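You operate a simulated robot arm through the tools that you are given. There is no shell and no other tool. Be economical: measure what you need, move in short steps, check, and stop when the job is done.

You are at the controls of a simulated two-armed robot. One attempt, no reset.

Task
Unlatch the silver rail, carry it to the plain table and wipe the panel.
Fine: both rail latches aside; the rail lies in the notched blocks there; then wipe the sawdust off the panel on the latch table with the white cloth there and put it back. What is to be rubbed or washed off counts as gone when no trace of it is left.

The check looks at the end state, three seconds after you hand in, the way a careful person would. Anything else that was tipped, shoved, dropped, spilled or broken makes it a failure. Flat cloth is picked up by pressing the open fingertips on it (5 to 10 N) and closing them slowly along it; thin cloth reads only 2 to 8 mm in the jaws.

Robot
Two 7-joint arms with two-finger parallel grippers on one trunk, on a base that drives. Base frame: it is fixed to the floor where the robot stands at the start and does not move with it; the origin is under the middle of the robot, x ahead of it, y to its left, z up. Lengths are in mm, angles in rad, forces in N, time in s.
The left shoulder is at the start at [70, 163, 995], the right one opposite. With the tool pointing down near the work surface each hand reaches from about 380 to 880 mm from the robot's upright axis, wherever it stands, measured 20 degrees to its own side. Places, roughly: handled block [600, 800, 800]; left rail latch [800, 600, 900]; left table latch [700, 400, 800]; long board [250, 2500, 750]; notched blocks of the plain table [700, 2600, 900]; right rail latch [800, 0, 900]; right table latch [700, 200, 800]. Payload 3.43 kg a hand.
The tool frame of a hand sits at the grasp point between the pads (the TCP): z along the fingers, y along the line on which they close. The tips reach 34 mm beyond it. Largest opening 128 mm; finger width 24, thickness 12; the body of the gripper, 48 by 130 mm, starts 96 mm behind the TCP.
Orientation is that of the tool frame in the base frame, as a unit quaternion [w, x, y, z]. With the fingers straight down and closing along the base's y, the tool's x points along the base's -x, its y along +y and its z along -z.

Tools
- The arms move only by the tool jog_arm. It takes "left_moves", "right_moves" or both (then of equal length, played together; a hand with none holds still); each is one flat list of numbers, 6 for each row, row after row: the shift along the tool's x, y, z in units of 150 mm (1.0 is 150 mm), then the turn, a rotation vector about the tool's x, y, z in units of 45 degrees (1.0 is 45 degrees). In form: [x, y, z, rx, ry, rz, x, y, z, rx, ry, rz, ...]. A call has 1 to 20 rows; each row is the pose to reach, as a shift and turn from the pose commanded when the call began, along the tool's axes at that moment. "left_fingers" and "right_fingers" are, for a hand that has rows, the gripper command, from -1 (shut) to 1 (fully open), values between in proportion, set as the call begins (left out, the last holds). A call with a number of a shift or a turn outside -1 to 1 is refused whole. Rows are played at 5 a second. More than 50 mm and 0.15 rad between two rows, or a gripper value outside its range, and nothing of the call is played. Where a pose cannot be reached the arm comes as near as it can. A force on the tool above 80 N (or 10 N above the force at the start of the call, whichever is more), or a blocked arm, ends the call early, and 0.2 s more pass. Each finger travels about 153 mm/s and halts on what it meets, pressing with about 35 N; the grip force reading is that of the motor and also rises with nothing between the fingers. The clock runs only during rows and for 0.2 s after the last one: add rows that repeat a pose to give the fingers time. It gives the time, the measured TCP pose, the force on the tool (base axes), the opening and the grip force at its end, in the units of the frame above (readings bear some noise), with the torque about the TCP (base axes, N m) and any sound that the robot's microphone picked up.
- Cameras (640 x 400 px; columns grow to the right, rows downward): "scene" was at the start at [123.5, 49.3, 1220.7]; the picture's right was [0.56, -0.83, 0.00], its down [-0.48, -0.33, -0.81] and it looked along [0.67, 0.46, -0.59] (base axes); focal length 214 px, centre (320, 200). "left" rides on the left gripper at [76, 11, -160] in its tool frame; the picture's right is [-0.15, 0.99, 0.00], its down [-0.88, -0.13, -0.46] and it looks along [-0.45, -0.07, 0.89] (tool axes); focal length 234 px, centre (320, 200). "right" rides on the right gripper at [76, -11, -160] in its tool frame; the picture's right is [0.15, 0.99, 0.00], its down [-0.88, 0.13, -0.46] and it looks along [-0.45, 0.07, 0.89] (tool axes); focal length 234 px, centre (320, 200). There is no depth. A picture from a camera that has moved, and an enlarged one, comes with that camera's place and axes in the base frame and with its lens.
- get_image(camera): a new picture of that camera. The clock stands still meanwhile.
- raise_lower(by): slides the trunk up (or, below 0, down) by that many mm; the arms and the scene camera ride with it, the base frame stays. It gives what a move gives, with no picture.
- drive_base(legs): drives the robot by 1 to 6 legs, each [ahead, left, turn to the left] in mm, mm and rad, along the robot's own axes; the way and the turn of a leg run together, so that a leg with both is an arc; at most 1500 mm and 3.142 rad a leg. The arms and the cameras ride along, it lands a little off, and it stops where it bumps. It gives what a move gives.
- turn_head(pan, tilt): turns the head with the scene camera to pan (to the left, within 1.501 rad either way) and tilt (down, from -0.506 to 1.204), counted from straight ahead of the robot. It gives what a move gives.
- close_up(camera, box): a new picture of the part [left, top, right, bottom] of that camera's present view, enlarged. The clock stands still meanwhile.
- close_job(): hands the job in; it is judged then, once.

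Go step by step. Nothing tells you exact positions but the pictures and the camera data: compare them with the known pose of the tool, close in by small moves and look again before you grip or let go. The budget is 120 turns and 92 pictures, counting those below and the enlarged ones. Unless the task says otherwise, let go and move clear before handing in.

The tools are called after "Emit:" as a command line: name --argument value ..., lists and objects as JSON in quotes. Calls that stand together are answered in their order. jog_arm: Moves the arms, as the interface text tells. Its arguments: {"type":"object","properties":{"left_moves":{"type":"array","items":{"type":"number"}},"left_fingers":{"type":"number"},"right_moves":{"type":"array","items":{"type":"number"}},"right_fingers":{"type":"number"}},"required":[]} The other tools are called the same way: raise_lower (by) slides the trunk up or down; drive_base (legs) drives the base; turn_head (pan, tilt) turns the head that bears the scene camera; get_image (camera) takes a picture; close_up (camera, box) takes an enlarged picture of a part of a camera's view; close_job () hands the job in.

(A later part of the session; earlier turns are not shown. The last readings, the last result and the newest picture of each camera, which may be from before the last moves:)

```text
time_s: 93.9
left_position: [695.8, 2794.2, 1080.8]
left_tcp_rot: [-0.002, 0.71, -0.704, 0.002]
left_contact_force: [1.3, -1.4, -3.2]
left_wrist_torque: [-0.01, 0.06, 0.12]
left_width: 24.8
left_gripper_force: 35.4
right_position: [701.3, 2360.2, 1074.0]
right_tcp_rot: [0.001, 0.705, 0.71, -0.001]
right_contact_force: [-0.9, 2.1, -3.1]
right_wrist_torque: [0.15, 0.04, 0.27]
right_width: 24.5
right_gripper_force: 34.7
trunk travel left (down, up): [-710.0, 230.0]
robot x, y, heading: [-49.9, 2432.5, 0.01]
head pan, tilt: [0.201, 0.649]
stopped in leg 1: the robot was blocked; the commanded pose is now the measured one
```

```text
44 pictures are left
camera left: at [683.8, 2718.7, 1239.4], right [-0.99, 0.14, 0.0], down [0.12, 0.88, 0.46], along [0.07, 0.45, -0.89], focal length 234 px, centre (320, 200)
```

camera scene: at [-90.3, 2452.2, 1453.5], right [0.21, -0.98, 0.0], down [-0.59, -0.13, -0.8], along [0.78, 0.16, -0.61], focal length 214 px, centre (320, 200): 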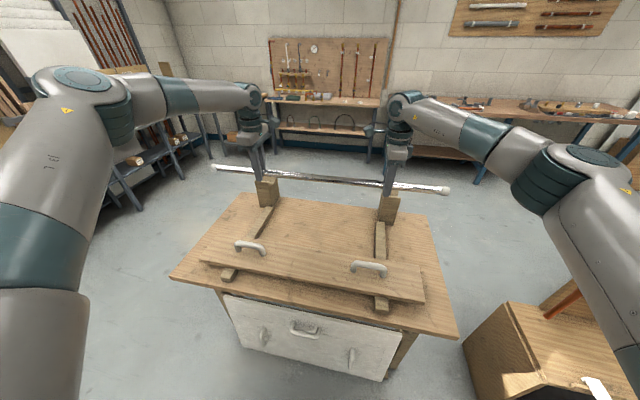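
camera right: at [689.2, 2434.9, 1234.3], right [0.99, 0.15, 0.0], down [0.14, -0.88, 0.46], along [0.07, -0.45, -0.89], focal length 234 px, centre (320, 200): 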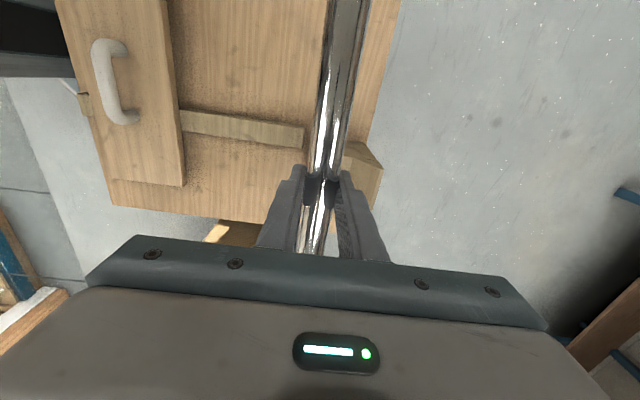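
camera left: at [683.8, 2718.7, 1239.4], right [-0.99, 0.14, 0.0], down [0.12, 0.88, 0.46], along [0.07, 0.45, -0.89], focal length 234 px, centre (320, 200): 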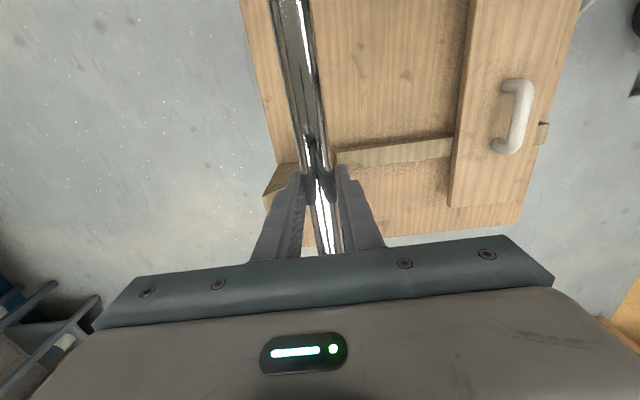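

It reports blocked near the end of that move. I'll check what is in front.

Emit:
turn_head --pan 0.1 --tilt 1.1

Emit:
get_image --camera "scene"

```text
time_s: 94.8
left_position: [692.3, 2794.8, 1082.5]
left_tcp_rot: [-0.003, 0.71, -0.704, 0.002]
left_contact_force: [1.7, -2.2, -3.5]
left_wrist_torque: [0.06, 0.0, 0.21]
left_width: 24.4
left_gripper_force: 34.4
right_position: [698.2, 2360.1, 1077.7]
right_tcp_rot: [0.001, 0.704, 0.71, 0.001]
right_contact_force: [-2.5, 0.2, -2.4]
right_wrist_torque: [0.04, 0.03, 0.34]
right_width: 24.7
right_gripper_force: 35.4
trunk travel left (down, up): [-710.0, 230.0]
robot x, y, heading: [-48.4, 2434.5, 0.008]
head pan, tilt: [0.099, 1.1]
```

```text
43 pictures are left
camera scene: at [67.0, 2442.5, 1419.4], right [0.11, -0.99, 0.0], down [-0.89, -0.09, -0.45], along [0.45, 0.05, -0.89], focal length 214 px, centre (320, 200)
```

scene: 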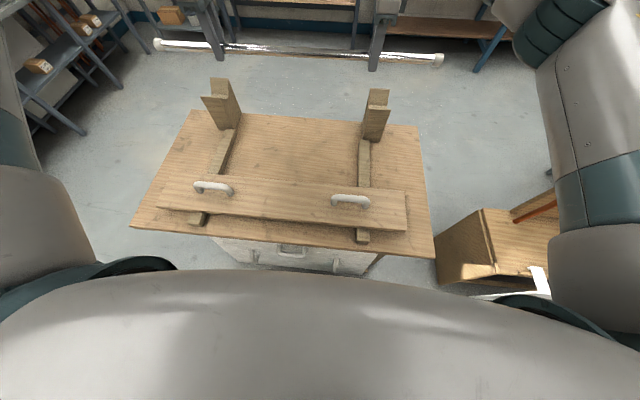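

Emit:
close_up --camera "scene" --box '[180, 60, 420, 180]'

```text
2.67 times, centred on (300, 120) of scene
camera zoom: at [67.0, 2442.5, 1419.4], right [0.11, -0.99, 0.0], down [-0.89, -0.09, -0.45], along [0.45, 0.05, -0.89], focal length 572 px, centre (373, 413)
```

zoom: 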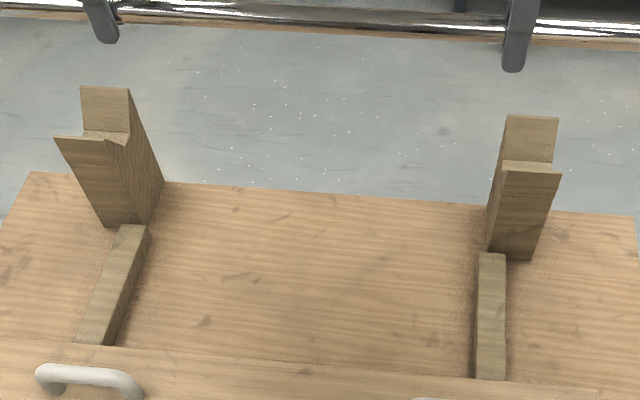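

The base is touching the leaning panel, so I'll back off 12 mm. To gain reach, I'll pitch both hands about the rail axis so the wrists come back while the rail stays put. The V-notches are at x≈744, y≈2303 and 2903, with lips at z≈908.

Emit:
drive_base --legs '[[-12, 22, 0]]'

Emit:
jog_arm --left_moves '[0, 0, 0, 0.13, 0, 0, 0, 0, 0, 0.26, 0, 0, 0, 0, 0, 0.39, 0, 0, 0, 0, 0, 0.52, 0, 0, 0, 0, 0, 0.66, 0, 0, 0, 0, 0, 0.66, 0, 0]' --right_moves '[0, 0, 0, -0.13, 0, 0, 0, 0, 0, -0.26, 0, 0, 0, 0, 0, -0.39, 0, 0, 0, 0, 0, -0.52, 0, 0, 0, 0, 0, -0.66, 0, 0, 0, 0, 0, -0.66, 0, 0]'

```text
time_s: 95.6
left_position: [683.7, 2811.7, 1082.8]
left_tcp_rot: [-0.003, 0.71, -0.705, 0.0]
left_contact_force: [2.6, -1.2, -2.9]
left_wrist_torque: [0.2, 0.0, 0.35]
left_width: 24.6
left_gripper_force: 35.3
right_position: [689.2, 2378.6, 1075.5]
right_tcp_rot: [-0.001, 0.706, 0.708, 0.001]
right_contact_force: [-1.4, -0.3, -2.4]
right_wrist_torque: [0.24, 0.02, 0.49]
right_width: 24.7
right_gripper_force: 34.9
trunk travel left (down, up): [-710.0, 230.0]
robot x, y, heading: [-57.8, 2459.0, 0.009]
head pan, tilt: [0.099, 1.1]
```

```text
time_s: 97.0
left_position: [681.7, 2814.1, 1083.4]
left_tcp_rot: [-0.184, 0.684, -0.681, 0.184]
left_contact_force: [-0.7, -2.5, -4.4]
left_wrist_torque: [0.38, 0.05, -0.13]
left_width: 24.3
left_gripper_force: 34.6
right_position: [687.2, 2381.2, 1077.0]
right_tcp_rot: [0.182, 0.682, 0.684, 0.183]
right_contact_force: [0.0, 3.1, -1.6]
right_wrist_torque: [0.08, -0.04, -0.06]
right_width: 24.6
right_gripper_force: 35.3
trunk travel left (down, up): [-710.0, 230.0]
robot x, y, heading: [-56.3, 2457.5, 0.006]
head pan, tilt: [0.099, 1.1]
```

Emit:
jog_arm --left_moves '[0, -0.12, 0.07, 0, 0, 0, 0, -0.24, 0.14, 0, 0, 0, 0, -0.36, 0.207, 0, 0, 0, 0, -0.36, 0.207, 0, 0, 0]' --right_moves '[0, 0.11, 0.063, 0, 0, 0, 0, 0.22, 0.126, 0, 0, 0, 0, 0.33, 0.19, 0, 0, 0, 0, 0.33, 0.19, 0, 0, 0]'

Emit:
get_image --camera "scene"

```text
time_s: 98.0
left_position: [742.7, 2814.5, 1081.3]
left_tcp_rot: [-0.183, 0.686, -0.68, 0.183]
left_contact_force: [-2.8, -6.3, 0.8]
left_wrist_torque: [-0.57, 0.06, -0.74]
left_width: 24.5
left_gripper_force: 34.9
right_position: [743.4, 2381.1, 1077.5]
right_tcp_rot: [0.182, 0.681, 0.685, 0.182]
right_contact_force: [3.4, 5.6, -4.5]
right_wrist_torque: [-0.53, -0.03, -0.7]
right_width: 24.8
right_gripper_force: 35.0
trunk travel left (down, up): [-710.0, 230.0]
robot x, y, heading: [-60.6, 2456.9, 0.008]
head pan, tilt: [0.099, 1.1]
```

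```text
41 pictures are left
camera scene: at [55.1, 2464.1, 1419.3], right [0.1, -0.99, 0.0], down [-0.89, -0.09, -0.45], along [0.45, 0.05, -0.89], focal length 214 px, centre (320, 200)
```

scene: 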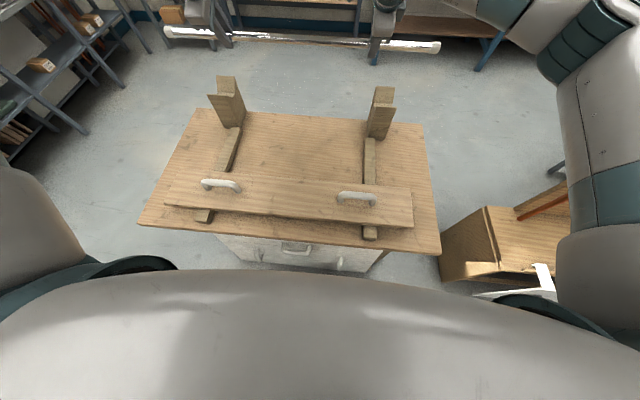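

The rail is over the notches at x≈743. I'll lower the trunk 110 mm and check alignment.

Emit:
raise_lower --by -110

Emit:
close_up --camera "scene" --box '[150, 20, 450, 170]'

Emit:
get_image --camera "right"

Emit:
get_image --camera "left"

```text
time_s: 99.5
left_position: [743.0, 2815.8, 971.6]
left_tcp_rot: [-0.183, 0.686, -0.681, 0.182]
left_contact_force: [-1.7, -11.9, -2.6]
left_wrist_torque: [0.03, 0.03, -0.44]
left_width: 24.5
left_gripper_force: 35.1
right_position: [743.1, 2381.1, 968.0]
right_tcp_rot: [0.181, 0.681, 0.686, 0.183]
right_contact_force: [1.8, 11.6, -2.4]
right_wrist_torque: [0.06, 0.01, -0.33]
right_width: 24.5
right_gripper_force: 34.6
trunk travel left (down, up): [-600.0, 340.0]
robot x, y, heading: [-60.4, 2458.2, 0.005]
head pan, tilt: [0.099, 1.1]
```

```text
2.13 times, centred on (300, 95) of scene
camera zoom: at [55.3, 2464.0, 1309.3], right [0.1, -0.99, 0.0], down [-0.89, -0.09, -0.45], along [0.45, 0.05, -0.89], focal length 458 px, centre (363, 424)
```

zoom: 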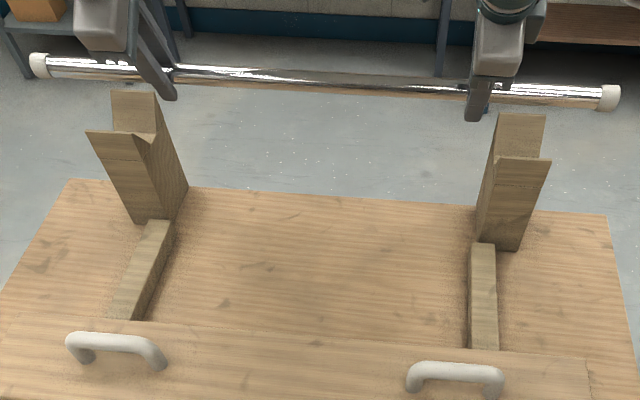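

```text
39 pictures are left
camera right: at [653.3, 2455.2, 1100.6], right [0.86, 0.15, 0.49], down [-0.11, -0.88, 0.46], along [0.5, -0.45, -0.74], focal length 234 px, centre (320, 200)
```

right: 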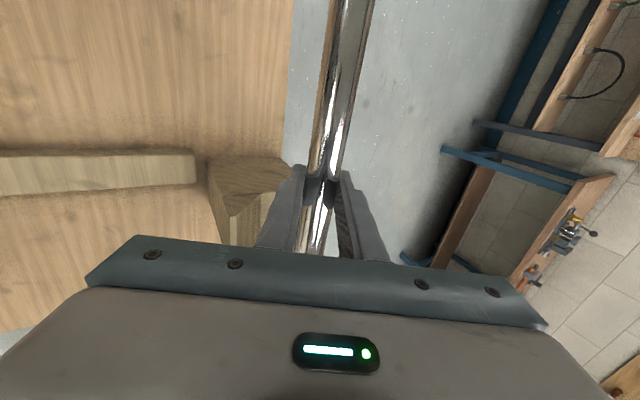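

```text
38 pictures are left
camera left: at [652.8, 2738.8, 1103.1], right [-0.86, 0.14, -0.5], down [-0.12, 0.88, 0.46], along [0.5, 0.45, -0.74], focal length 234 px, centre (320, 200)
```

left: 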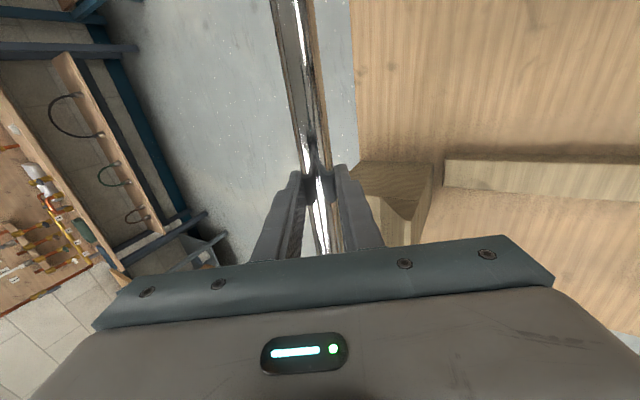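

Aligned: V centres at x≈741 and the rail at x≈743, centred in y. I'll lower toward the seat in steps and watch the force.

Emit:
raise_lower --by -70

Emit:
raise_lower --by -6

Emit:
close_up --camera "scene" --box '[150, 20, 450, 170]'

```text
time_s: 100.5
left_position: [742.7, 2815.1, 901.0]
left_tcp_rot: [-0.185, 0.685, -0.68, 0.184]
left_contact_force: [-1.1, -14.9, -4.8]
left_wrist_torque: [0.34, 0.05, -0.35]
left_width: 24.4
left_gripper_force: 35.2
right_position: [743.8, 2381.4, 897.8]
right_tcp_rot: [0.181, 0.682, 0.685, 0.183]
right_contact_force: [0.9, 15.2, 0.1]
right_wrist_torque: [0.59, -0.04, -0.12]
right_width: 24.6
right_gripper_force: 35.2
trunk travel left (down, up): [-530.0, 410.0]
robot x, y, heading: [-58.2, 2454.0, 0.007]
head pan, tilt: [0.099, 1.1]
```

```text
time_s: 101.1
left_position: [743.2, 2814.6, 895.5]
left_tcp_rot: [-0.184, 0.685, -0.681, 0.181]
left_contact_force: [-0.8, -15.7, -5.0]
left_wrist_torque: [0.36, 0.02, -0.31]
left_width: 24.3
left_gripper_force: 34.7
right_position: [743.6, 2381.9, 890.9]
right_tcp_rot: [0.181, 0.682, 0.685, 0.183]
right_contact_force: [0.6, 15.1, -0.2]
right_wrist_torque: [0.65, -0.03, -0.04]
right_width: 24.4
right_gripper_force: 35.1
trunk travel left (down, up): [-524.0, 416.0]
robot x, y, heading: [-61.0, 2458.4, 0.006]
head pan, tilt: [0.099, 1.1]
```

```text
2.13 times, centred on (300, 95) of scene
camera zoom: at [55.3, 2464.0, 1233.2], right [0.1, -0.99, 0.0], down [-0.89, -0.09, -0.45], along [0.45, 0.05, -0.89], focal length 458 px, centre (363, 424)
```

zoom: 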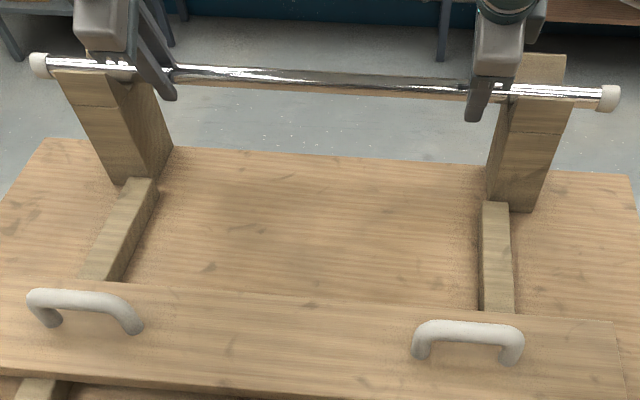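

Emit:
raise_lower --by -5

Emit:
raise_lower --by -4

```text
time_s: 101.6
left_position: [743.3, 2816.4, 891.8]
left_tcp_rot: [-0.184, 0.685, -0.681, 0.184]
left_contact_force: [0.4, -15.1, 1.6]
left_wrist_torque: [0.38, -0.08, -0.42]
left_width: 24.6
left_gripper_force: 35.4
right_position: [742.3, 2380.2, 887.3]
right_tcp_rot: [0.182, 0.681, 0.685, 0.183]
right_contact_force: [1.8, 15.7, 2.7]
right_wrist_torque: [0.45, -0.04, -0.25]
right_width: 24.4
right_gripper_force: 35.4
trunk travel left (down, up): [-519.0, 421.0]
robot x, y, heading: [-63.1, 2457.8, 0.004]
head pan, tilt: [0.099, 1.1]
```

```text
time_s: 102.2
left_position: [743.2, 2814.8, 892.4]
left_tcp_rot: [-0.187, 0.684, -0.68, 0.186]
left_contact_force: [6.2, -12.6, 18.4]
left_wrist_torque: [0.05, -0.19, -0.66]
left_width: 24.5
left_gripper_force: 35.1
right_position: [742.0, 2380.7, 886.4]
right_tcp_rot: [0.184, 0.682, 0.683, 0.185]
right_contact_force: [9.2, 17.8, 15.7]
right_wrist_torque: [-0.12, -0.16, -0.49]
right_width: 24.4
right_gripper_force: 35.7
trunk travel left (down, up): [-515.0, 425.0]
robot x, y, heading: [-56.9, 2457.2, 0.004]
head pan, tilt: [0.099, 1.1]
```

The rail is seated, with upward force on both hands. I'll relieve it 3 mm and open partway.

Emit:
raise_lower --by 3

Emit:
jog_arm --left_moves '[0, 0, 0, 0, 0, 0, 0, 0, 0, 0, 0, 0, 0, 0, 0, 0, 0, 0]' --right_moves '[0, 0, 0, 0, 0, 0, 0, 0, 0, 0, 0, 0, 0, 0, 0, 0, 0, 0]' --left_fingers -0.1 --right_fingers -0.1

Emit:
close_up --camera "scene" --box '[150, 20, 450, 170]'

```text
time_s: 102.7
left_position: [741.8, 2815.7, 892.9]
left_tcp_rot: [-0.186, 0.685, -0.68, 0.184]
left_contact_force: [6.7, -11.6, 18.2]
left_wrist_torque: [-0.16, -0.21, -0.73]
left_width: 24.4
left_gripper_force: 35.3
right_position: [741.8, 2380.4, 887.1]
right_tcp_rot: [0.183, 0.682, 0.683, 0.185]
right_contact_force: [6.7, 16.9, 11.2]
right_wrist_torque: [0.71, -0.12, -0.09]
right_width: 24.5
right_gripper_force: 35.1
trunk travel left (down, up): [-518.0, 422.0]
robot x, y, heading: [-56.2, 2459.3, 0.008]
head pan, tilt: [0.099, 1.1]
```

```text
time_s: 103.5
left_position: [742.4, 2816.0, 889.5]
left_tcp_rot: [-0.184, 0.685, -0.68, 0.182]
left_contact_force: [-0.1, 0.9, 0.6]
left_wrist_torque: [0.03, -0.03, -0.02]
left_width: 57.7
left_gripper_force: 0.0
right_position: [743.6, 2380.4, 884.5]
right_tcp_rot: [0.182, 0.682, 0.684, 0.182]
right_contact_force: [0.8, 0.8, 0.4]
right_wrist_torque: [0.0, 0.02, -0.01]
right_width: 57.4
right_gripper_force: 0.1
trunk travel left (down, up): [-518.0, 422.0]
robot x, y, heading: [-59.2, 2455.3, 0.003]
head pan, tilt: [0.099, 1.1]
```

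```text
2.13 times, centred on (300, 95) of scene
camera zoom: at [54.9, 2464.0, 1227.2], right [0.1, -0.99, 0.0], down [-0.89, -0.09, -0.45], along [0.45, 0.05, -0.89], focal length 458 px, centre (363, 424)
```

zoom: 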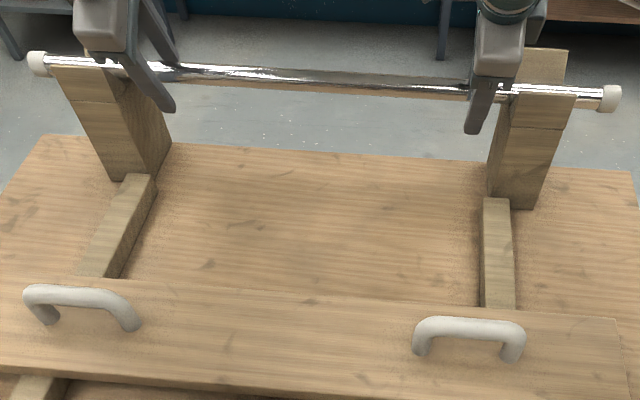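

Released and resting. I'll withdraw both hands along the tool axis and then raise.

Emit:
jog_arm --left_moves '[0, 0, -0.2, 0, 0, 0, 0, 0, -0.4, 0, 0, 0, 0, 0, -0.6, 0, 0, 0, 0, 0, -0.8, 0, 0, 0, 0, 0, -0.8, 0, 0, 0]' --right_moves '[0, 0, -0.2, 0, 0, 0, 0, 0, -0.4, 0, 0, 0, 0, 0, -0.6, 0, 0, 0, 0, 0, -0.8, 0, 0, 0, 0, 0, -0.8, 0, 0, 0]'

Emit:
raise_lower --by 150

Emit:
get_image --camera "scene"

```text
time_s: 104.7
left_position: [684.4, 2814.1, 992.4]
left_tcp_rot: [-0.184, 0.685, -0.681, 0.182]
left_contact_force: [-0.8, -0.2, 0.6]
left_wrist_torque: [0.0, 0.03, -0.04]
left_width: 57.8
left_gripper_force: 0.1
right_position: [685.4, 2379.8, 988.4]
right_tcp_rot: [0.182, 0.681, 0.685, 0.181]
right_contact_force: [0.1, -0.2, -0.6]
right_wrist_torque: [0.0, 0.01, 0.02]
right_width: 57.6
right_gripper_force: 0.0
trunk travel left (down, up): [-518.0, 422.0]
robot x, y, heading: [-58.5, 2459.7, 0.005]
head pan, tilt: [0.099, 1.1]
```

```text
time_s: 106.4
left_position: [684.0, 2815.0, 1143.1]
left_tcp_rot: [-0.185, 0.685, -0.68, 0.182]
left_contact_force: [-1.0, -0.2, 0.4]
left_wrist_torque: [0.02, 0.0, 0.02]
left_width: 57.5
left_gripper_force: 0.0
right_position: [685.8, 2380.7, 1139.0]
right_tcp_rot: [0.182, 0.683, 0.684, 0.181]
right_contact_force: [0.3, 0.4, -0.1]
right_wrist_torque: [-0.03, 0.0, -0.02]
right_width: 57.8
right_gripper_force: 0.1
trunk travel left (down, up): [-668.0, 272.0]
robot x, y, heading: [-58.9, 2459.3, 0.005]
head pan, tilt: [0.099, 1.1]
```

```text
35 pictures are left
camera scene: at [55.0, 2464.0, 1377.2], right [0.1, -0.99, 0.0], down [-0.89, -0.09, -0.45], along [0.45, 0.05, -0.89], focal length 214 px, centre (320, 200)
```

scene: 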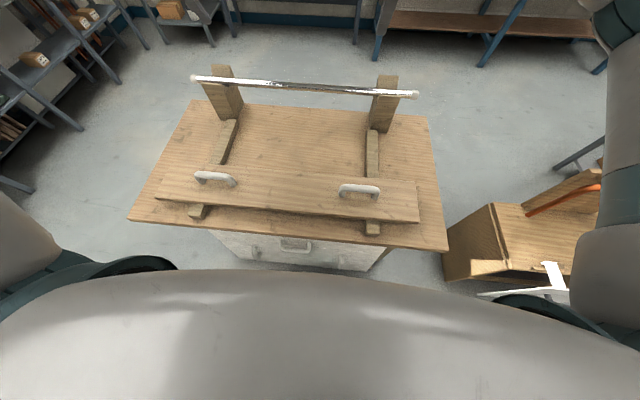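

The rail lies in both blocks. I'll drive back to the latch table along the open floor.

Emit:
drive_base --legs '[[-200, 0, 0], [0, -1200, 0]]'

Emit:
turn_head --pan -0.6 --tilt 0.7

```text
time_s: 113.6
left_position: [495.8, 1654.8, 1143.8]
left_tcp_rot: [-0.186, 0.695, -0.671, 0.181]
left_contact_force: [-0.6, 0.0, 1.0]
left_wrist_torque: [-0.03, -0.02, 0.0]
left_width: 57.6
left_gripper_force: 0.1
right_position: [510.2, 1222.4, 1139.7]
right_tcp_rot: [0.179, 0.672, 0.694, 0.185]
right_contact_force: [0.0, 0.7, 0.8]
right_wrist_torque: [0.01, 0.03, 0.01]
right_width: 57.7
right_gripper_force: 0.1
trunk travel left (down, up): [-668.0, 272.0]
robot x, y, heading: [-236.1, 1277.8, 0.031]
head pan, tilt: [0.099, 1.1]
```

```text
time_s: 114.7
left_position: [494.2, 1656.1, 1143.3]
left_tcp_rot: [-0.187, 0.695, -0.671, 0.18]
left_contact_force: [-0.5, 0.0, -0.8]
left_wrist_torque: [-0.01, -0.02, -0.03]
left_width: 57.8
left_gripper_force: 0.0
right_position: [509.5, 1220.1, 1139.6]
right_tcp_rot: [0.179, 0.672, 0.695, 0.185]
right_contact_force: [0.5, 0.4, 0.4]
right_wrist_torque: [-0.01, 0.02, 0.01]
right_width: 57.6
right_gripper_force: 0.0
trunk travel left (down, up): [-668.0, 272.0]
robot x, y, heading: [-236.1, 1277.7, 0.037]
head pan, tilt: [-0.6, 0.7]
```

Emit:
drive_base --legs '[[0, 0, -0.045], [0, -1160, 0]]'

Emit:
get_image --camera "scene"

```text
time_s: 120.9
left_position: [494.9, 468.3, 1144.5]
left_tcp_rot: [0.182, -0.678, 0.688, -0.185]
left_contact_force: [-0.4, 0.8, -0.3]
left_wrist_torque: [-0.04, -0.01, -0.01]
left_width: 57.6
left_gripper_force: 0.1
right_position: [487.0, 33.8, 1139.3]
right_tcp_rot: [0.183, 0.69, 0.677, 0.181]
right_contact_force: [0.7, 0.5, 0.0]
right_wrist_torque: [0.02, 0.0, 0.01]
right_width: 57.6
right_gripper_force: 0.1
trunk travel left (down, up): [-668.0, 272.0]
robot x, y, heading: [-256.6, 127.1, -0.021]
head pan, tilt: [-0.6, 0.7]
```

```text
34 pictures are left
camera scene: at [-134.9, 78.1, 1407.3], right [-0.58, -0.81, 0.0], down [-0.52, 0.37, -0.76], along [0.62, -0.44, -0.64], focal length 214 px, centre (320, 200)
```

scene: 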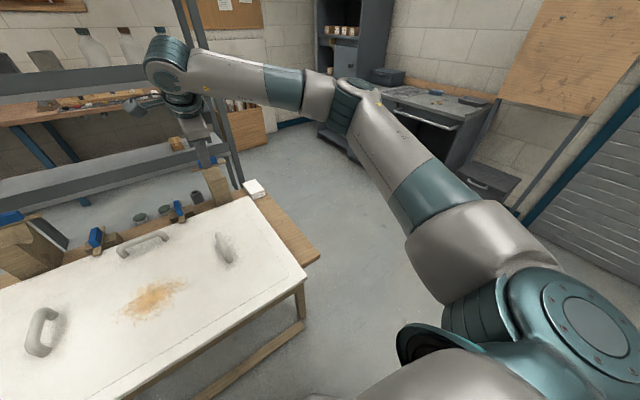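

Emit:
drive_base --legs '[[0, 0, 0.021], [215, 0, 0]]'

Emit:
jog_arm --right_moves '[0, 0, 0, 0.13, 0, 0, 0, 0, 0, 0.26, 0, 0, 0, 0, 0, 0.39, 0, 0, 0, 0, 0, 0.52, 0, 0, 0, 0, 0, 0.66, 0, 0]' --right_fingers 0.6

```text
time_s: 123.0
left_position: [703.0, 485.9, 1144.3]
left_tcp_rot: [-0.185, 0.685, -0.681, 0.182]
left_contact_force: [-0.1, 0.5, 0.2]
left_wrist_torque: [0.0, 0.01, -0.01]
left_width: 57.5
left_gripper_force: 0.3
right_position: [706.2, 51.9, 1141.3]
right_tcp_rot: [0.183, 0.682, 0.684, 0.183]
right_contact_force: [0.3, 0.2, 0.0]
right_wrist_torque: [0.01, 0.0, -0.01]
right_width: 57.6
right_gripper_force: 0.1
trunk travel left (down, up): [-668.0, 272.0]
robot x, y, heading: [-37.5, 130.8, 0.007]
head pan, tilt: [-0.6, 0.7]
```

```text
time_s: 124.2
left_position: [704.4, 487.3, 1143.6]
left_tcp_rot: [-0.183, 0.685, -0.681, 0.183]
left_contact_force: [-0.2, 0.1, -0.5]
left_wrist_torque: [-0.04, -0.02, -0.01]
left_width: 57.6
left_gripper_force: 0.1
right_position: [705.7, 51.1, 1140.4]
right_tcp_rot: [-0.001, 0.706, 0.709, 0.0]
right_contact_force: [0.4, 0.3, -0.9]
right_wrist_torque: [-0.02, 0.0, -0.01]
right_width: 102.4
right_gripper_force: 0.1
trunk travel left (down, up): [-668.0, 272.0]
robot x, y, heading: [-39.3, 128.3, 0.003]
head pan, tilt: [-0.6, 0.7]
```

Emit:
jog_arm --right_moves '[-0.3, 0.03, 0, 0, 0, 0, -0.6, 0.06, 0, 0, 0, 0, -0.9, 0.1, 0, 0, 0, 0, -1, 0.12, 0.2, 0, 0, 0, -1, 0.12, 0.4, 0, 0, 0]' --left_moves '[0, 0, -0.2, 0, 0, 0, 0, 0, -0.4, 0, 0, 0, 0, 0, -0.6, 0, 0, 0, 0, 0, -0.6, 0, 0, 0, 0, 0, -0.6, 0, 0, 0]'

Emit:
raise_lower --by -120

Emit:
jog_arm --right_moves '[-0.27, 0, 0, 0, 0, 0, -0.27, 0, 0, 0, 0, 0]'

Emit:
get_image --camera "right"

```text
time_s: 125.3
left_position: [659.1, 484.9, 1220.9]
left_tcp_rot: [-0.184, 0.684, -0.681, 0.183]
left_contact_force: [-0.1, -0.4, -0.3]
left_wrist_torque: [0.02, 0.0, 0.0]
left_width: 57.6
left_gripper_force: 0.0
right_position: [723.0, -99.0, 1081.0]
right_tcp_rot: [0.001, 0.706, 0.708, 0.001]
right_contact_force: [0.4, -0.4, 0.8]
right_wrist_torque: [0.0, 0.02, -0.01]
right_width: 102.5
right_gripper_force: 0.1
trunk travel left (down, up): [-668.0, 272.0]
robot x, y, heading: [-39.0, 126.1, 0.002]
head pan, tilt: [-0.6, 0.7]
```

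```text
time_s: 126.8
left_position: [658.4, 486.1, 1101.8]
left_tcp_rot: [-0.184, 0.685, -0.681, 0.184]
left_contact_force: [0.2, -0.2, 0.1]
left_wrist_torque: [-0.03, 0.0, -0.01]
left_width: 57.5
left_gripper_force: 0.2
right_position: [722.8, -99.3, 961.2]
right_tcp_rot: [0.001, 0.706, 0.708, 0.001]
right_contact_force: [-0.3, 0.6, 0.2]
right_wrist_torque: [-0.04, 0.02, 0.02]
right_width: 102.6
right_gripper_force: 0.1
trunk travel left (down, up): [-548.0, 392.0]
robot x, y, heading: [-39.6, 126.4, 0.003]
head pan, tilt: [-0.6, 0.7]
```

```text
time_s: 127.5
left_position: [657.9, 488.7, 1100.0]
left_tcp_rot: [-0.184, 0.685, -0.68, 0.184]
left_contact_force: [-0.4, 0.2, 0.0]
left_wrist_torque: [-0.03, 0.01, 0.0]
left_width: 57.5
left_gripper_force: 0.1
right_position: [722.1, -138.1, 961.7]
right_tcp_rot: [0.001, 0.705, 0.71, 0.0]
right_contact_force: [-0.3, 0.0, -0.6]
right_wrist_torque: [-0.05, -0.04, -0.01]
right_width: 102.3
right_gripper_force: 0.1
trunk travel left (down, up): [-548.0, 392.0]
robot x, y, heading: [-38.4, 133.3, 0.001]
head pan, tilt: [-0.6, 0.7]
```

```text
33 pictures are left
camera right: at [709.7, -64.1, 1121.6], right [0.99, 0.15, 0.0], down [0.13, -0.88, 0.46], along [0.07, -0.45, -0.89], focal length 234 px, centre (320, 200)
```

right: 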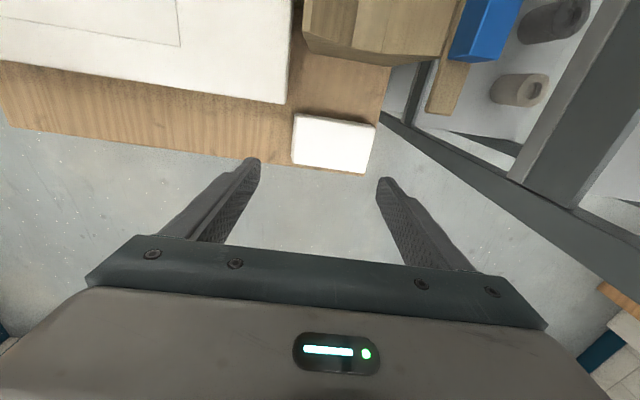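

Emit:
close_up --camera "right" --box '[270, 90, 400, 190]'

Emit:
close_up --camera "scene" --box '[200, 100, 360, 220]'

```text
4.00 times, centred on (335, 140) of right
camera zoom: at [709.7, -64.1, 1121.6], right [0.99, 0.15, 0.0], down [0.13, -0.88, 0.46], along [0.07, -0.45, -0.89], focal length 937 px, centre (260, 440)
```

zoom: 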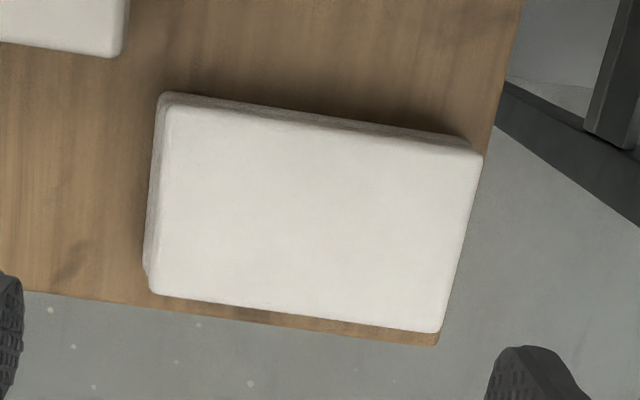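

```text
3.33 times, centred on (280, 160) of scene
camera zoom: at [83.1, 82.7, 1287.3], right [-0.56, -0.83, 0.0], down [-0.53, 0.36, -0.77], along [0.63, -0.43, -0.64], focal length 715 px, centre (453, 333)
```

zoom: 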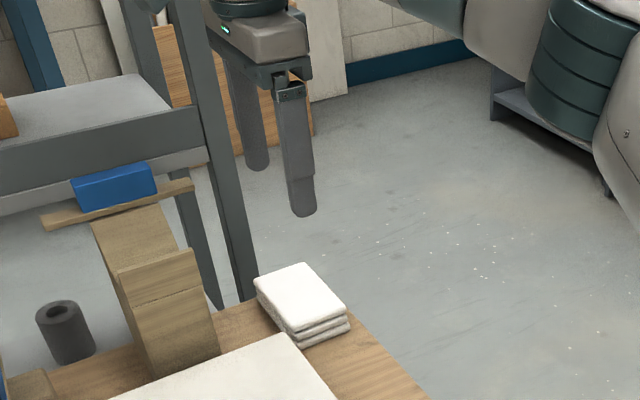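

The cloth is a folded pad, about 115 × 72 mm and 35 mm thick, centred at [739, -145] with its top at z≈785. I'll turn the gripper so it closes along y and straddles the pad.

Emit:
jog_arm --right_moves '[0, 0, 0, 0, 0, -0.18, 0, 0, 0, 0, 0, -0.36, 0, 0, 0, 0, 0, -0.54, 0, 0, 0, 0, 0, -0.72, 0, 0, 0, 0, 0, -0.9, 0, 0, 0, 0, 0, -1]' --right_fingers 1

Emit:
jog_arm --right_moves '[0, 0, 0, 0, 0, -0.18, 0, 0, 0, 0, 0, -0.36, 0, 0, 0, 0, 0, -0.54, 0, 0, 0, 0, 0, -0.72, 0, 0, 0, 0, 0, -0.9, 0, 0, 0, 0, 0, -1]'

Emit:
jog_arm --right_moves '[-0.1, -0.04, 0.2, 0, 0, 0, -0.11, -0.04, 0.4, 0, 0, 0, -0.11, -0.04, 0.6, 0, 0, 0, -0.11, -0.04, 0.6, 0, 0, 0]'

Emit:
get_image --camera "right"

```text
time_s: 128.8
left_position: [659.0, 486.3, 1101.3]
left_tcp_rot: [-0.185, 0.685, -0.681, 0.183]
left_contact_force: [0.0, -0.1, -0.2]
left_wrist_torque: [0.01, -0.02, 0.0]
left_width: 57.7
left_gripper_force: 0.1
right_position: [723.9, -139.8, 961.9]
right_tcp_rot: [0.001, 0.38, 0.925, 0.001]
right_contact_force: [-0.5, -0.6, -0.9]
right_wrist_torque: [-0.02, 0.0, 0.03]
right_width: 128.1
right_gripper_force: 0.0
trunk travel left (down, up): [-548.0, 392.0]
robot x, y, heading: [-39.7, 127.5, 0.003]
head pan, tilt: [-0.6, 0.7]
```

```text
time_s: 130.2
left_position: [659.4, 486.6, 1101.3]
left_tcp_rot: [-0.184, 0.685, -0.681, 0.182]
left_contact_force: [0.0, -0.1, 0.3]
left_wrist_torque: [-0.01, 0.06, -0.03]
left_width: 57.6
left_gripper_force: 0.0
right_position: [723.1, -139.9, 960.9]
right_tcp_rot: [0.002, -0.003, 1.0, 0.0]
right_contact_force: [0.5, -0.3, 0.2]
right_wrist_torque: [0.04, 0.0, -0.03]
right_width: 128.0
right_gripper_force: 0.0
trunk travel left (down, up): [-548.0, 392.0]
robot x, y, heading: [-43.4, 127.2, -0.001]
head pan, tilt: [-0.6, 0.7]
```

```text
time_s: 131.2
left_position: [658.1, 486.0, 1102.0]
left_tcp_rot: [-0.184, 0.685, -0.681, 0.183]
left_contact_force: [0.5, -0.2, -0.5]
left_wrist_torque: [0.02, -0.02, -0.02]
left_width: 57.4
left_gripper_force: 0.0
right_position: [740.4, -147.2, 872.0]
right_tcp_rot: [0.002, -0.002, 1.0, 0.0]
right_contact_force: [-0.3, 0.3, 0.0]
right_wrist_torque: [-0.01, -0.02, 0.0]
right_width: 128.1
right_gripper_force: 0.0
trunk travel left (down, up): [-548.0, 392.0]
robot x, y, heading: [-38.1, 124.9, -0.001]
head pan, tilt: [-0.6, 0.7]
```

```text
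30 pictures are left
camera right: at [663.7, -159.8, 1030.9], right [-0.15, 0.99, 0.0], down [0.88, 0.13, 0.46], along [0.45, 0.07, -0.89], focal length 234 px, centre (320, 200)
```

right: 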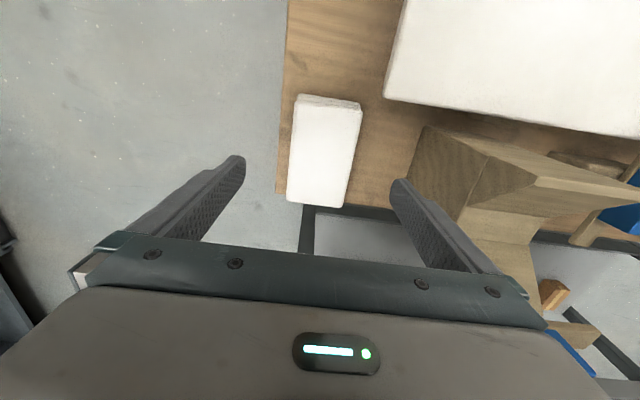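

Emit:
jog_arm --right_moves '[0.03, 0.01, 0.2, 0, 0, 0, 0.03, 0.01, 0.4, 0, 0, 0, 0.03, 0.01, 0.52, 0, 0, 0, 0.03, 0.01, 0.52, 0, 0, 0]'

Emit:
jog_arm --right_moves '[0, 0, 0, 0, 0, 0, 0, 0, 0, 0, 0, 0, 0, 0, 0, 0, 0, 0]' --right_fingers 0.1

Emit:
jog_arm --right_moves '[0, 0, 0, 0, 0, 0, 0, 0, 0, 0, 0, 0, 0, 0, 0, 0, 0, 0]' --right_fingers -0.3

Emit:
close_up --camera "right" --box '[200, 60, 440, 260]'

```text
time_s: 132.2
left_position: [658.7, 484.8, 1101.8]
left_tcp_rot: [-0.184, 0.685, -0.681, 0.182]
left_contact_force: [0.5, 0.5, -0.6]
left_wrist_torque: [-0.01, 0.0, 0.01]
left_width: 57.4
left_gripper_force: 0.0
right_position: [735.1, -147.5, 794.6]
right_tcp_rot: [0.002, -0.002, 1.0, 0.0]
right_contact_force: [-0.2, 0.0, -0.3]
right_wrist_torque: [-0.02, 0.01, 0.01]
right_width: 128.0
right_gripper_force: 0.1
trunk travel left (down, up): [-548.0, 392.0]
robot x, y, heading: [-40.8, 129.9, 0.002]
head pan, tilt: [-0.6, 0.7]
```

```text
time_s: 133.1
left_position: [658.1, 486.0, 1101.0]
left_tcp_rot: [-0.184, 0.685, -0.681, 0.184]
left_contact_force: [0.3, 0.3, 0.0]
left_wrist_torque: [0.02, -0.01, 0.0]
left_width: 57.6
left_gripper_force: 0.0
right_position: [735.7, -147.5, 794.2]
right_tcp_rot: [0.002, -0.001, 1.0, -0.001]
right_contact_force: [-0.1, 0.0, -0.7]
right_wrist_torque: [-0.01, -0.01, -0.01]
right_width: 70.6
right_gripper_force: 0.1
trunk travel left (down, up): [-548.0, 392.0]
robot x, y, heading: [-37.9, 132.0, 0.003]
head pan, tilt: [-0.6, 0.7]
```

```text
time_s: 133.8
left_position: [658.1, 486.1, 1102.0]
left_tcp_rot: [-0.184, 0.685, -0.681, 0.183]
left_contact_force: [1.2, 0.0, 0.2]
left_wrist_torque: [-0.02, 0.0, 0.03]
left_width: 57.6
left_gripper_force: 0.0
right_position: [735.0, -147.0, 794.2]
right_tcp_rot: [0.001, -0.001, 1.0, 0.0]
right_contact_force: [0.9, 0.1, 0.2]
right_wrist_torque: [-0.01, -0.08, -0.01]
right_width: 68.5
right_gripper_force: 35.4
trunk travel left (down, up): [-548.0, 392.0]
robot x, y, heading: [-38.3, 128.9, 0.002]
head pan, tilt: [-0.6, 0.7]
```

```text
2.00 times, centred on (320, 160) of right
camera zoom: at [658.8, -159.8, 953.5], right [-0.15, 0.99, 0.0], down [0.88, 0.13, 0.46], along [0.45, 0.07, -0.89], focal length 468 px, centre (320, 280)
```

zoom: 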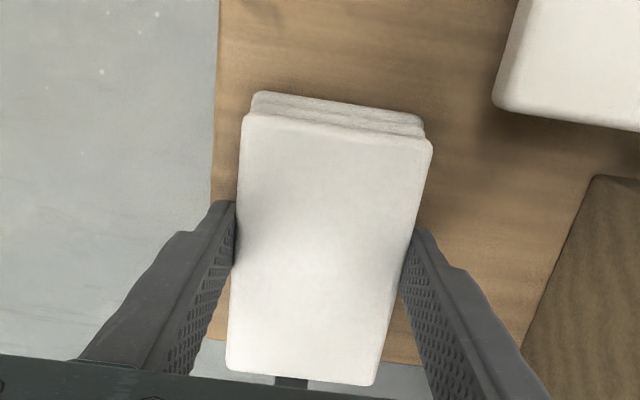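

The pad is firm and gripped at 68.5 mm. I'll lift it clear and look.

Emit:
jog_arm --right_moves '[0, 0, -0.2, 0, 0, 0, 0, 0, -0.4, 0, 0, 0, 0, 0, -0.6, 0, 0, 0, 0, 0, -0.8, 0, 0, 0, 0, 0, -0.8, 0, 0, 0]' --right_fingers -1

Emit:
get_image --camera "scene"

```text
time_s: 135.1
left_position: [658.7, 486.4, 1101.1]
left_tcp_rot: [-0.184, 0.686, -0.681, 0.182]
left_contact_force: [0.4, 0.3, 0.0]
left_wrist_torque: [0.01, -0.04, 0.01]
left_width: 57.6
left_gripper_force: 0.0
right_position: [737.2, -144.3, 909.8]
right_tcp_rot: [0.0, -0.002, 1.0, -0.001]
right_contact_force: [-0.2, 1.6, -0.4]
right_wrist_torque: [0.03, 0.0, -0.02]
right_width: 68.6
right_gripper_force: 34.6
trunk travel left (down, up): [-548.0, 392.0]
robot x, y, heading: [-38.4, 128.9, 0.006]
head pan, tilt: [-0.6, 0.7]
```

```text
28 pictures are left
camera scene: at [83.4, 81.0, 1287.2], right [-0.56, -0.83, 0.0], down [-0.53, 0.36, -0.76], along [0.63, -0.43, -0.64], focal length 214 px, centre (320, 200)
```

scene: 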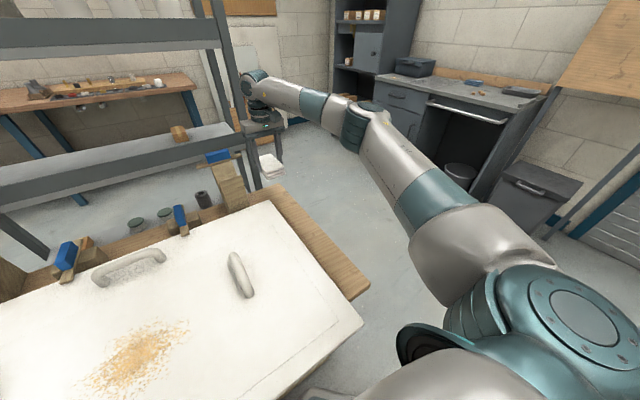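

The pad came up cleanly. I'll raise the trunk, pull the hand back, and shift the base left and back so the right hand is centred on the sawdust, at about x 330–465, y 200–390.

Emit:
raise_lower --by 130

Emit:
jog_arm --right_moves '[0.3, 0, 0, 0, 0, 0, 0.6, 0, 0, 0, 0, 0, 0.9, 0, 0, 0, 0, 0, 1, 0, 0, 0, 0, 0]'

Emit:
drive_base --legs '[[-45, 320, 0]]'

Emit:
turn_head --pan -0.2 --tilt 1.1

Emit:
get_image --camera "scene"

```text
time_s: 136.6
left_position: [659.1, 485.9, 1230.6]
left_tcp_rot: [-0.184, 0.685, -0.68, 0.183]
left_contact_force: [0.4, -0.4, -1.0]
left_wrist_torque: [0.01, 0.0, 0.02]
left_width: 57.3
left_gripper_force: 0.2
right_position: [736.0, -144.0, 1038.1]
right_tcp_rot: [0.0, -0.001, 1.0, 0.0]
right_contact_force: [-0.4, 0.8, -0.9]
right_wrist_torque: [0.04, 0.02, -0.01]
right_width: 69.1
right_gripper_force: 34.8
trunk travel left (down, up): [-678.0, 262.0]
robot x, y, heading: [-37.8, 129.8, 0.005]
head pan, tilt: [-0.6, 0.7]
```

```text
time_s: 137.6
left_position: [658.4, 485.6, 1232.1]
left_tcp_rot: [-0.185, 0.685, -0.681, 0.183]
left_contact_force: [1.2, -0.3, -0.3]
left_wrist_torque: [0.04, -0.02, 0.0]
left_width: 57.6
left_gripper_force: 0.0
right_position: [586.4, -144.7, 1037.7]
right_tcp_rot: [0.003, -0.002, 1.0, 0.0]
right_contact_force: [-0.6, 0.1, -0.6]
right_wrist_torque: [0.0, 0.03, 0.0]
right_width: 69.1
right_gripper_force: 35.0
trunk travel left (down, up): [-678.0, 262.0]
robot x, y, heading: [-39.1, 131.2, 0.002]
head pan, tilt: [-0.6, 0.7]
```

```text
time_s: 139.8
left_position: [617.5, 800.2, 1231.4]
left_tcp_rot: [0.184, -0.682, 0.684, -0.184]
left_contact_force: [0.1, 0.7, 0.6]
left_wrist_torque: [-0.01, -0.03, 0.0]
left_width: 57.5
left_gripper_force: 0.1
right_position: [539.4, 169.9, 1039.0]
right_tcp_rot: [0.002, 0.003, 1.0, 0.0]
right_contact_force: [-0.1, 0.4, -0.3]
right_wrist_torque: [0.02, -0.02, -0.03]
right_width: 68.9
right_gripper_force: 34.8
trunk travel left (down, up): [-678.0, 262.0]
robot x, y, heading: [-82.2, 448.5, -0.006]
head pan, tilt: [-0.6, 0.7]
```

```text
time_s: 140.7
left_position: [617.3, 799.4, 1230.8]
left_tcp_rot: [0.184, -0.682, 0.683, -0.183]
left_contact_force: [0.8, 0.2, -0.1]
left_wrist_torque: [0.01, 0.01, 0.0]
left_width: 57.8
left_gripper_force: 0.1
right_position: [539.7, 169.4, 1038.6]
right_tcp_rot: [0.002, 0.002, 1.0, -0.001]
right_contact_force: [0.3, 0.6, -1.1]
right_wrist_torque: [-0.01, -0.03, 0.0]
right_width: 69.0
right_gripper_force: 34.9
trunk travel left (down, up): [-678.0, 262.0]
robot x, y, heading: [-83.5, 449.6, -0.005]
head pan, tilt: [-0.201, 1.1]
```

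```text
27 pictures are left
camera scene: at [30.1, 435.8, 1387.3], right [-0.2, -0.98, 0.0], down [-0.87, 0.18, -0.45], along [0.44, -0.09, -0.89], focal length 214 px, centre (320, 200)
```

scene: 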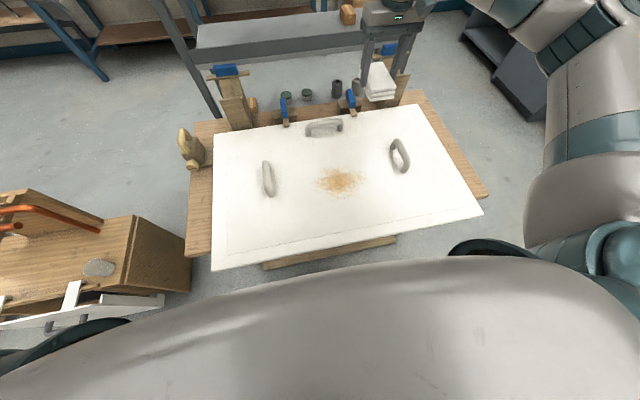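

Emit:
raise_lower --by -130

Emit:
jog_arm --right_moves '[0.25, 0.05, 0.1, 0, 0, 0, 0.5, 0.1, 0.25, 0, 0, 0, 0.7, 0.12, 0.4, 0, 0, 0, 0.7, 0.12, 0.53, 0, 0, 0, 0.7, 0.12, 0.53, 0, 0, 0]'

Emit:
get_image --camera "right"

```text
time_s: 142.2
left_position: [617.2, 800.7, 1101.9]
left_tcp_rot: [0.183, -0.682, 0.684, -0.184]
left_contact_force: [0.4, -0.8, 0.8]
left_wrist_torque: [0.01, 0.02, -0.01]
left_width: 57.5
left_gripper_force: 0.0
right_position: [539.3, 169.7, 908.4]
right_tcp_rot: [0.001, 0.003, 1.0, 0.0]
right_contact_force: [-0.8, -0.5, 0.1]
right_wrist_torque: [-0.01, 0.0, 0.0]
right_width: 68.7
right_gripper_force: 34.7
trunk travel left (down, up): [-548.0, 392.0]
robot x, y, heading: [-79.6, 451.9, -0.005]
head pan, tilt: [-0.201, 1.1]
```

```text
time_s: 143.4
left_position: [615.1, 800.9, 1103.9]
left_tcp_rot: [0.184, -0.682, 0.683, -0.186]
left_contact_force: [-0.2, 0.6, 0.4]
left_wrist_torque: [-0.01, 0.0, 0.03]
left_width: 57.9
left_gripper_force: 0.1
right_position: [434.5, 189.4, 832.5]
right_tcp_rot: [0.006, 0.003, 1.0, 0.0]
right_contact_force: [5.8, -8.5, 49.8]
right_wrist_torque: [-0.29, 0.11, 0.02]
right_width: 69.6
right_gripper_force: 34.8
trunk travel left (down, up): [-548.0, 392.0]
robot x, y, heading: [-84.4, 450.6, -0.007]
head pan, tilt: [-0.201, 1.1]
```

```text
26 pictures are left
camera right: at [356.5, 177.3, 991.8], right [-0.14, 0.99, 0.0], down [0.88, 0.12, 0.47], along [0.46, 0.06, -0.89], focal length 234 px, centre (320, 200)
```

right: 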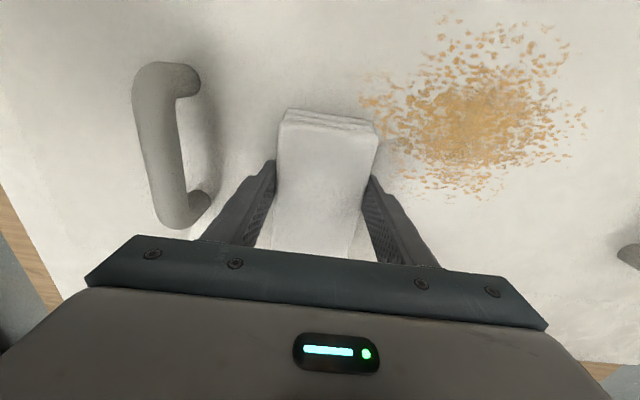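

The pad touched down early at 50 N, so the panel top is at about z=788. I'll ease off and sweep the first lane.

Emit:
jog_arm --right_moves '[0.05, 0, -0.017, 0, 0, 0, 0.1, 0, -0.017, 0, 0, 0, 0.1, 0.16, -0.017, 0, 0, 0, 0.1, 0.32, -0.017, 0, 0, 0, 0.1, 0.48, -0.017, 0, 0, 0, 0.1, 0.64, -0.017, 0, 0, 0, 0.1, 0.8, -0.017, 0, 0, 0]'

Emit:
jog_arm --right_moves '[0, 0.16, 0, 0, 0, 0, 0, 0.32, 0, 0, 0, 0, 0, 0.48, 0, 0, 0, 0, 0, 0.64, 0, 0, 0, 0, 0, 0.78, 0, 0, 0, 0]'

Emit:
get_image --camera "scene"

```text
time_s: 145.0
left_position: [616.6, 802.7, 1102.9]
left_tcp_rot: [0.185, -0.682, 0.683, -0.185]
left_contact_force: [-0.3, -0.2, 0.4]
left_wrist_torque: [-0.01, 0.0, -0.01]
left_width: 57.4
left_gripper_force: 0.0
right_position: [419.6, 309.8, 833.2]
right_tcp_rot: [0.001, 0.002, 1.0, 0.0]
right_contact_force: [-1.7, -4.5, 14.2]
right_wrist_torque: [-0.27, -0.43, -0.09]
right_width: 68.7
right_gripper_force: 34.4
trunk travel left (down, up): [-548.0, 392.0]
robot x, y, heading: [-83.5, 453.5, -0.008]
head pan, tilt: [-0.201, 1.1]
```

```text
time_s: 146.2
left_position: [614.3, 798.8, 1103.2]
left_tcp_rot: [0.184, -0.682, 0.684, -0.184]
left_contact_force: [1.0, 0.1, -0.6]
left_wrist_torque: [-0.02, -0.01, -0.01]
left_width: 57.5
left_gripper_force: 0.2
right_position: [420.9, 421.9, 833.4]
right_tcp_rot: [0.004, 0.004, 1.0, 0.001]
right_contact_force: [1.5, -14.6, 36.4]
right_wrist_torque: [-0.67, -0.28, -0.02]
right_width: 69.0
right_gripper_force: 35.1
trunk travel left (down, up): [-548.0, 392.0]
robot x, y, heading: [-81.8, 452.1, -0.005]
head pan, tilt: [-0.201, 1.1]
```

```text
25 pictures are left
camera scene: at [26.9, 434.9, 1257.6], right [-0.2, -0.98, 0.0], down [-0.87, 0.18, -0.46], along [0.45, -0.09, -0.89], focal length 214 px, centre (320, 200)
```

scene: 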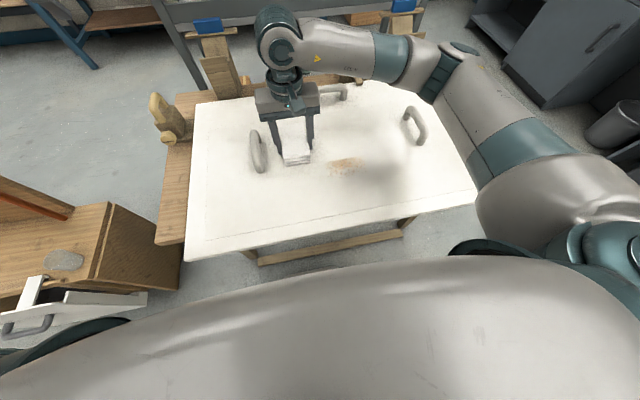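

Wiping works: only the nearer strip remains. Next is the lane at x≈350, coming back.

Emit:
jog_arm --right_moves '[0.16, 0, -0.008, 0, 0, 0, 0.32, 0, -0.008, 0, 0, 0, 0.47, 0, -0.008, 0, 0, 0, 0.47, -0.16, -0.008, 0, 0, 0, 0.47, -0.32, -0.008, 0, 0, 0, 0.47, -0.48, -0.008, 0, 0, 0, 0.47, -0.64, -0.008, 0, 0, 0, 0.47, -0.8, -0.008, 0, 0, 0]'

Emit:
jog_arm --right_moves '[0, -0.16, 0, 0, 0, 0, 0, -0.32, 0, 0, 0, 0, 0, -0.48, 0, 0, 0, 0, 0, -0.64, 0, 0, 0, 0, 0, -0.78, 0, 0, 0, 0]'

Emit:
close_up --camera "scene" --box '[240, 100, 440, 225]'

```text
time_s: 148.0
left_position: [616.1, 800.6, 1101.3]
left_tcp_rot: [0.183, -0.683, 0.683, -0.184]
left_contact_force: [-0.2, 0.4, 0.7]
left_wrist_torque: [0.01, 0.03, 0.01]
left_width: 57.7
left_gripper_force: 0.1
right_position: [348.4, 307.0, 833.0]
right_tcp_rot: [0.001, 0.003, 1.0, 0.0]
right_contact_force: [-0.4, -0.3, 0.5]
right_wrist_torque: [0.02, 0.09, 0.02]
right_width: 69.0
right_gripper_force: 35.0
trunk travel left (down, up): [-548.0, 392.0]
robot x, y, heading: [-83.7, 450.4, -0.006]
head pan, tilt: [-0.201, 1.1]
```

```text
time_s: 149.2
left_position: [616.5, 800.0, 1101.2]
left_tcp_rot: [0.184, -0.682, 0.683, -0.183]
left_contact_force: [0.0, -0.3, 0.6]
left_wrist_torque: [-0.01, 0.0, 0.01]
left_width: 57.5
left_gripper_force: 0.1
right_position: [349.7, 188.3, 833.6]
right_tcp_rot: [0.001, 0.002, 1.0, -0.001]
right_contact_force: [0.1, -1.1, -0.7]
right_wrist_torque: [0.0, -0.01, 0.0]
right_width: 68.8
right_gripper_force: 34.5
trunk travel left (down, up): [-548.0, 392.0]
robot x, y, heading: [-81.7, 450.6, -0.008]
head pan, tilt: [-0.201, 1.1]
```

```text
3.20 times, centred on (340, 162) of scene
camera zoom: at [29.6, 435.5, 1257.3], right [-0.2, -0.98, 0.0], down [-0.87, 0.18, -0.45], along [0.44, -0.09, -0.89], focal length 686 px, centre (256, 320)
```

zoom: 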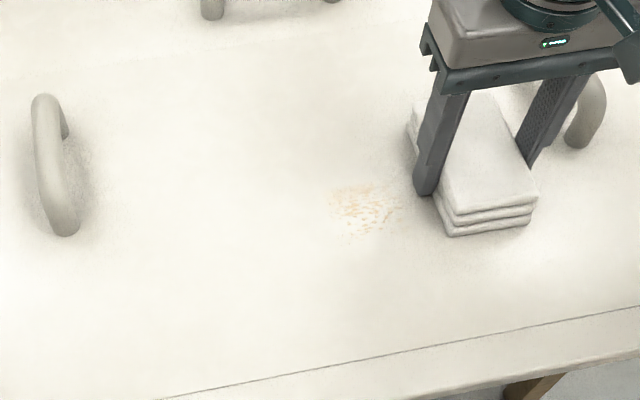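

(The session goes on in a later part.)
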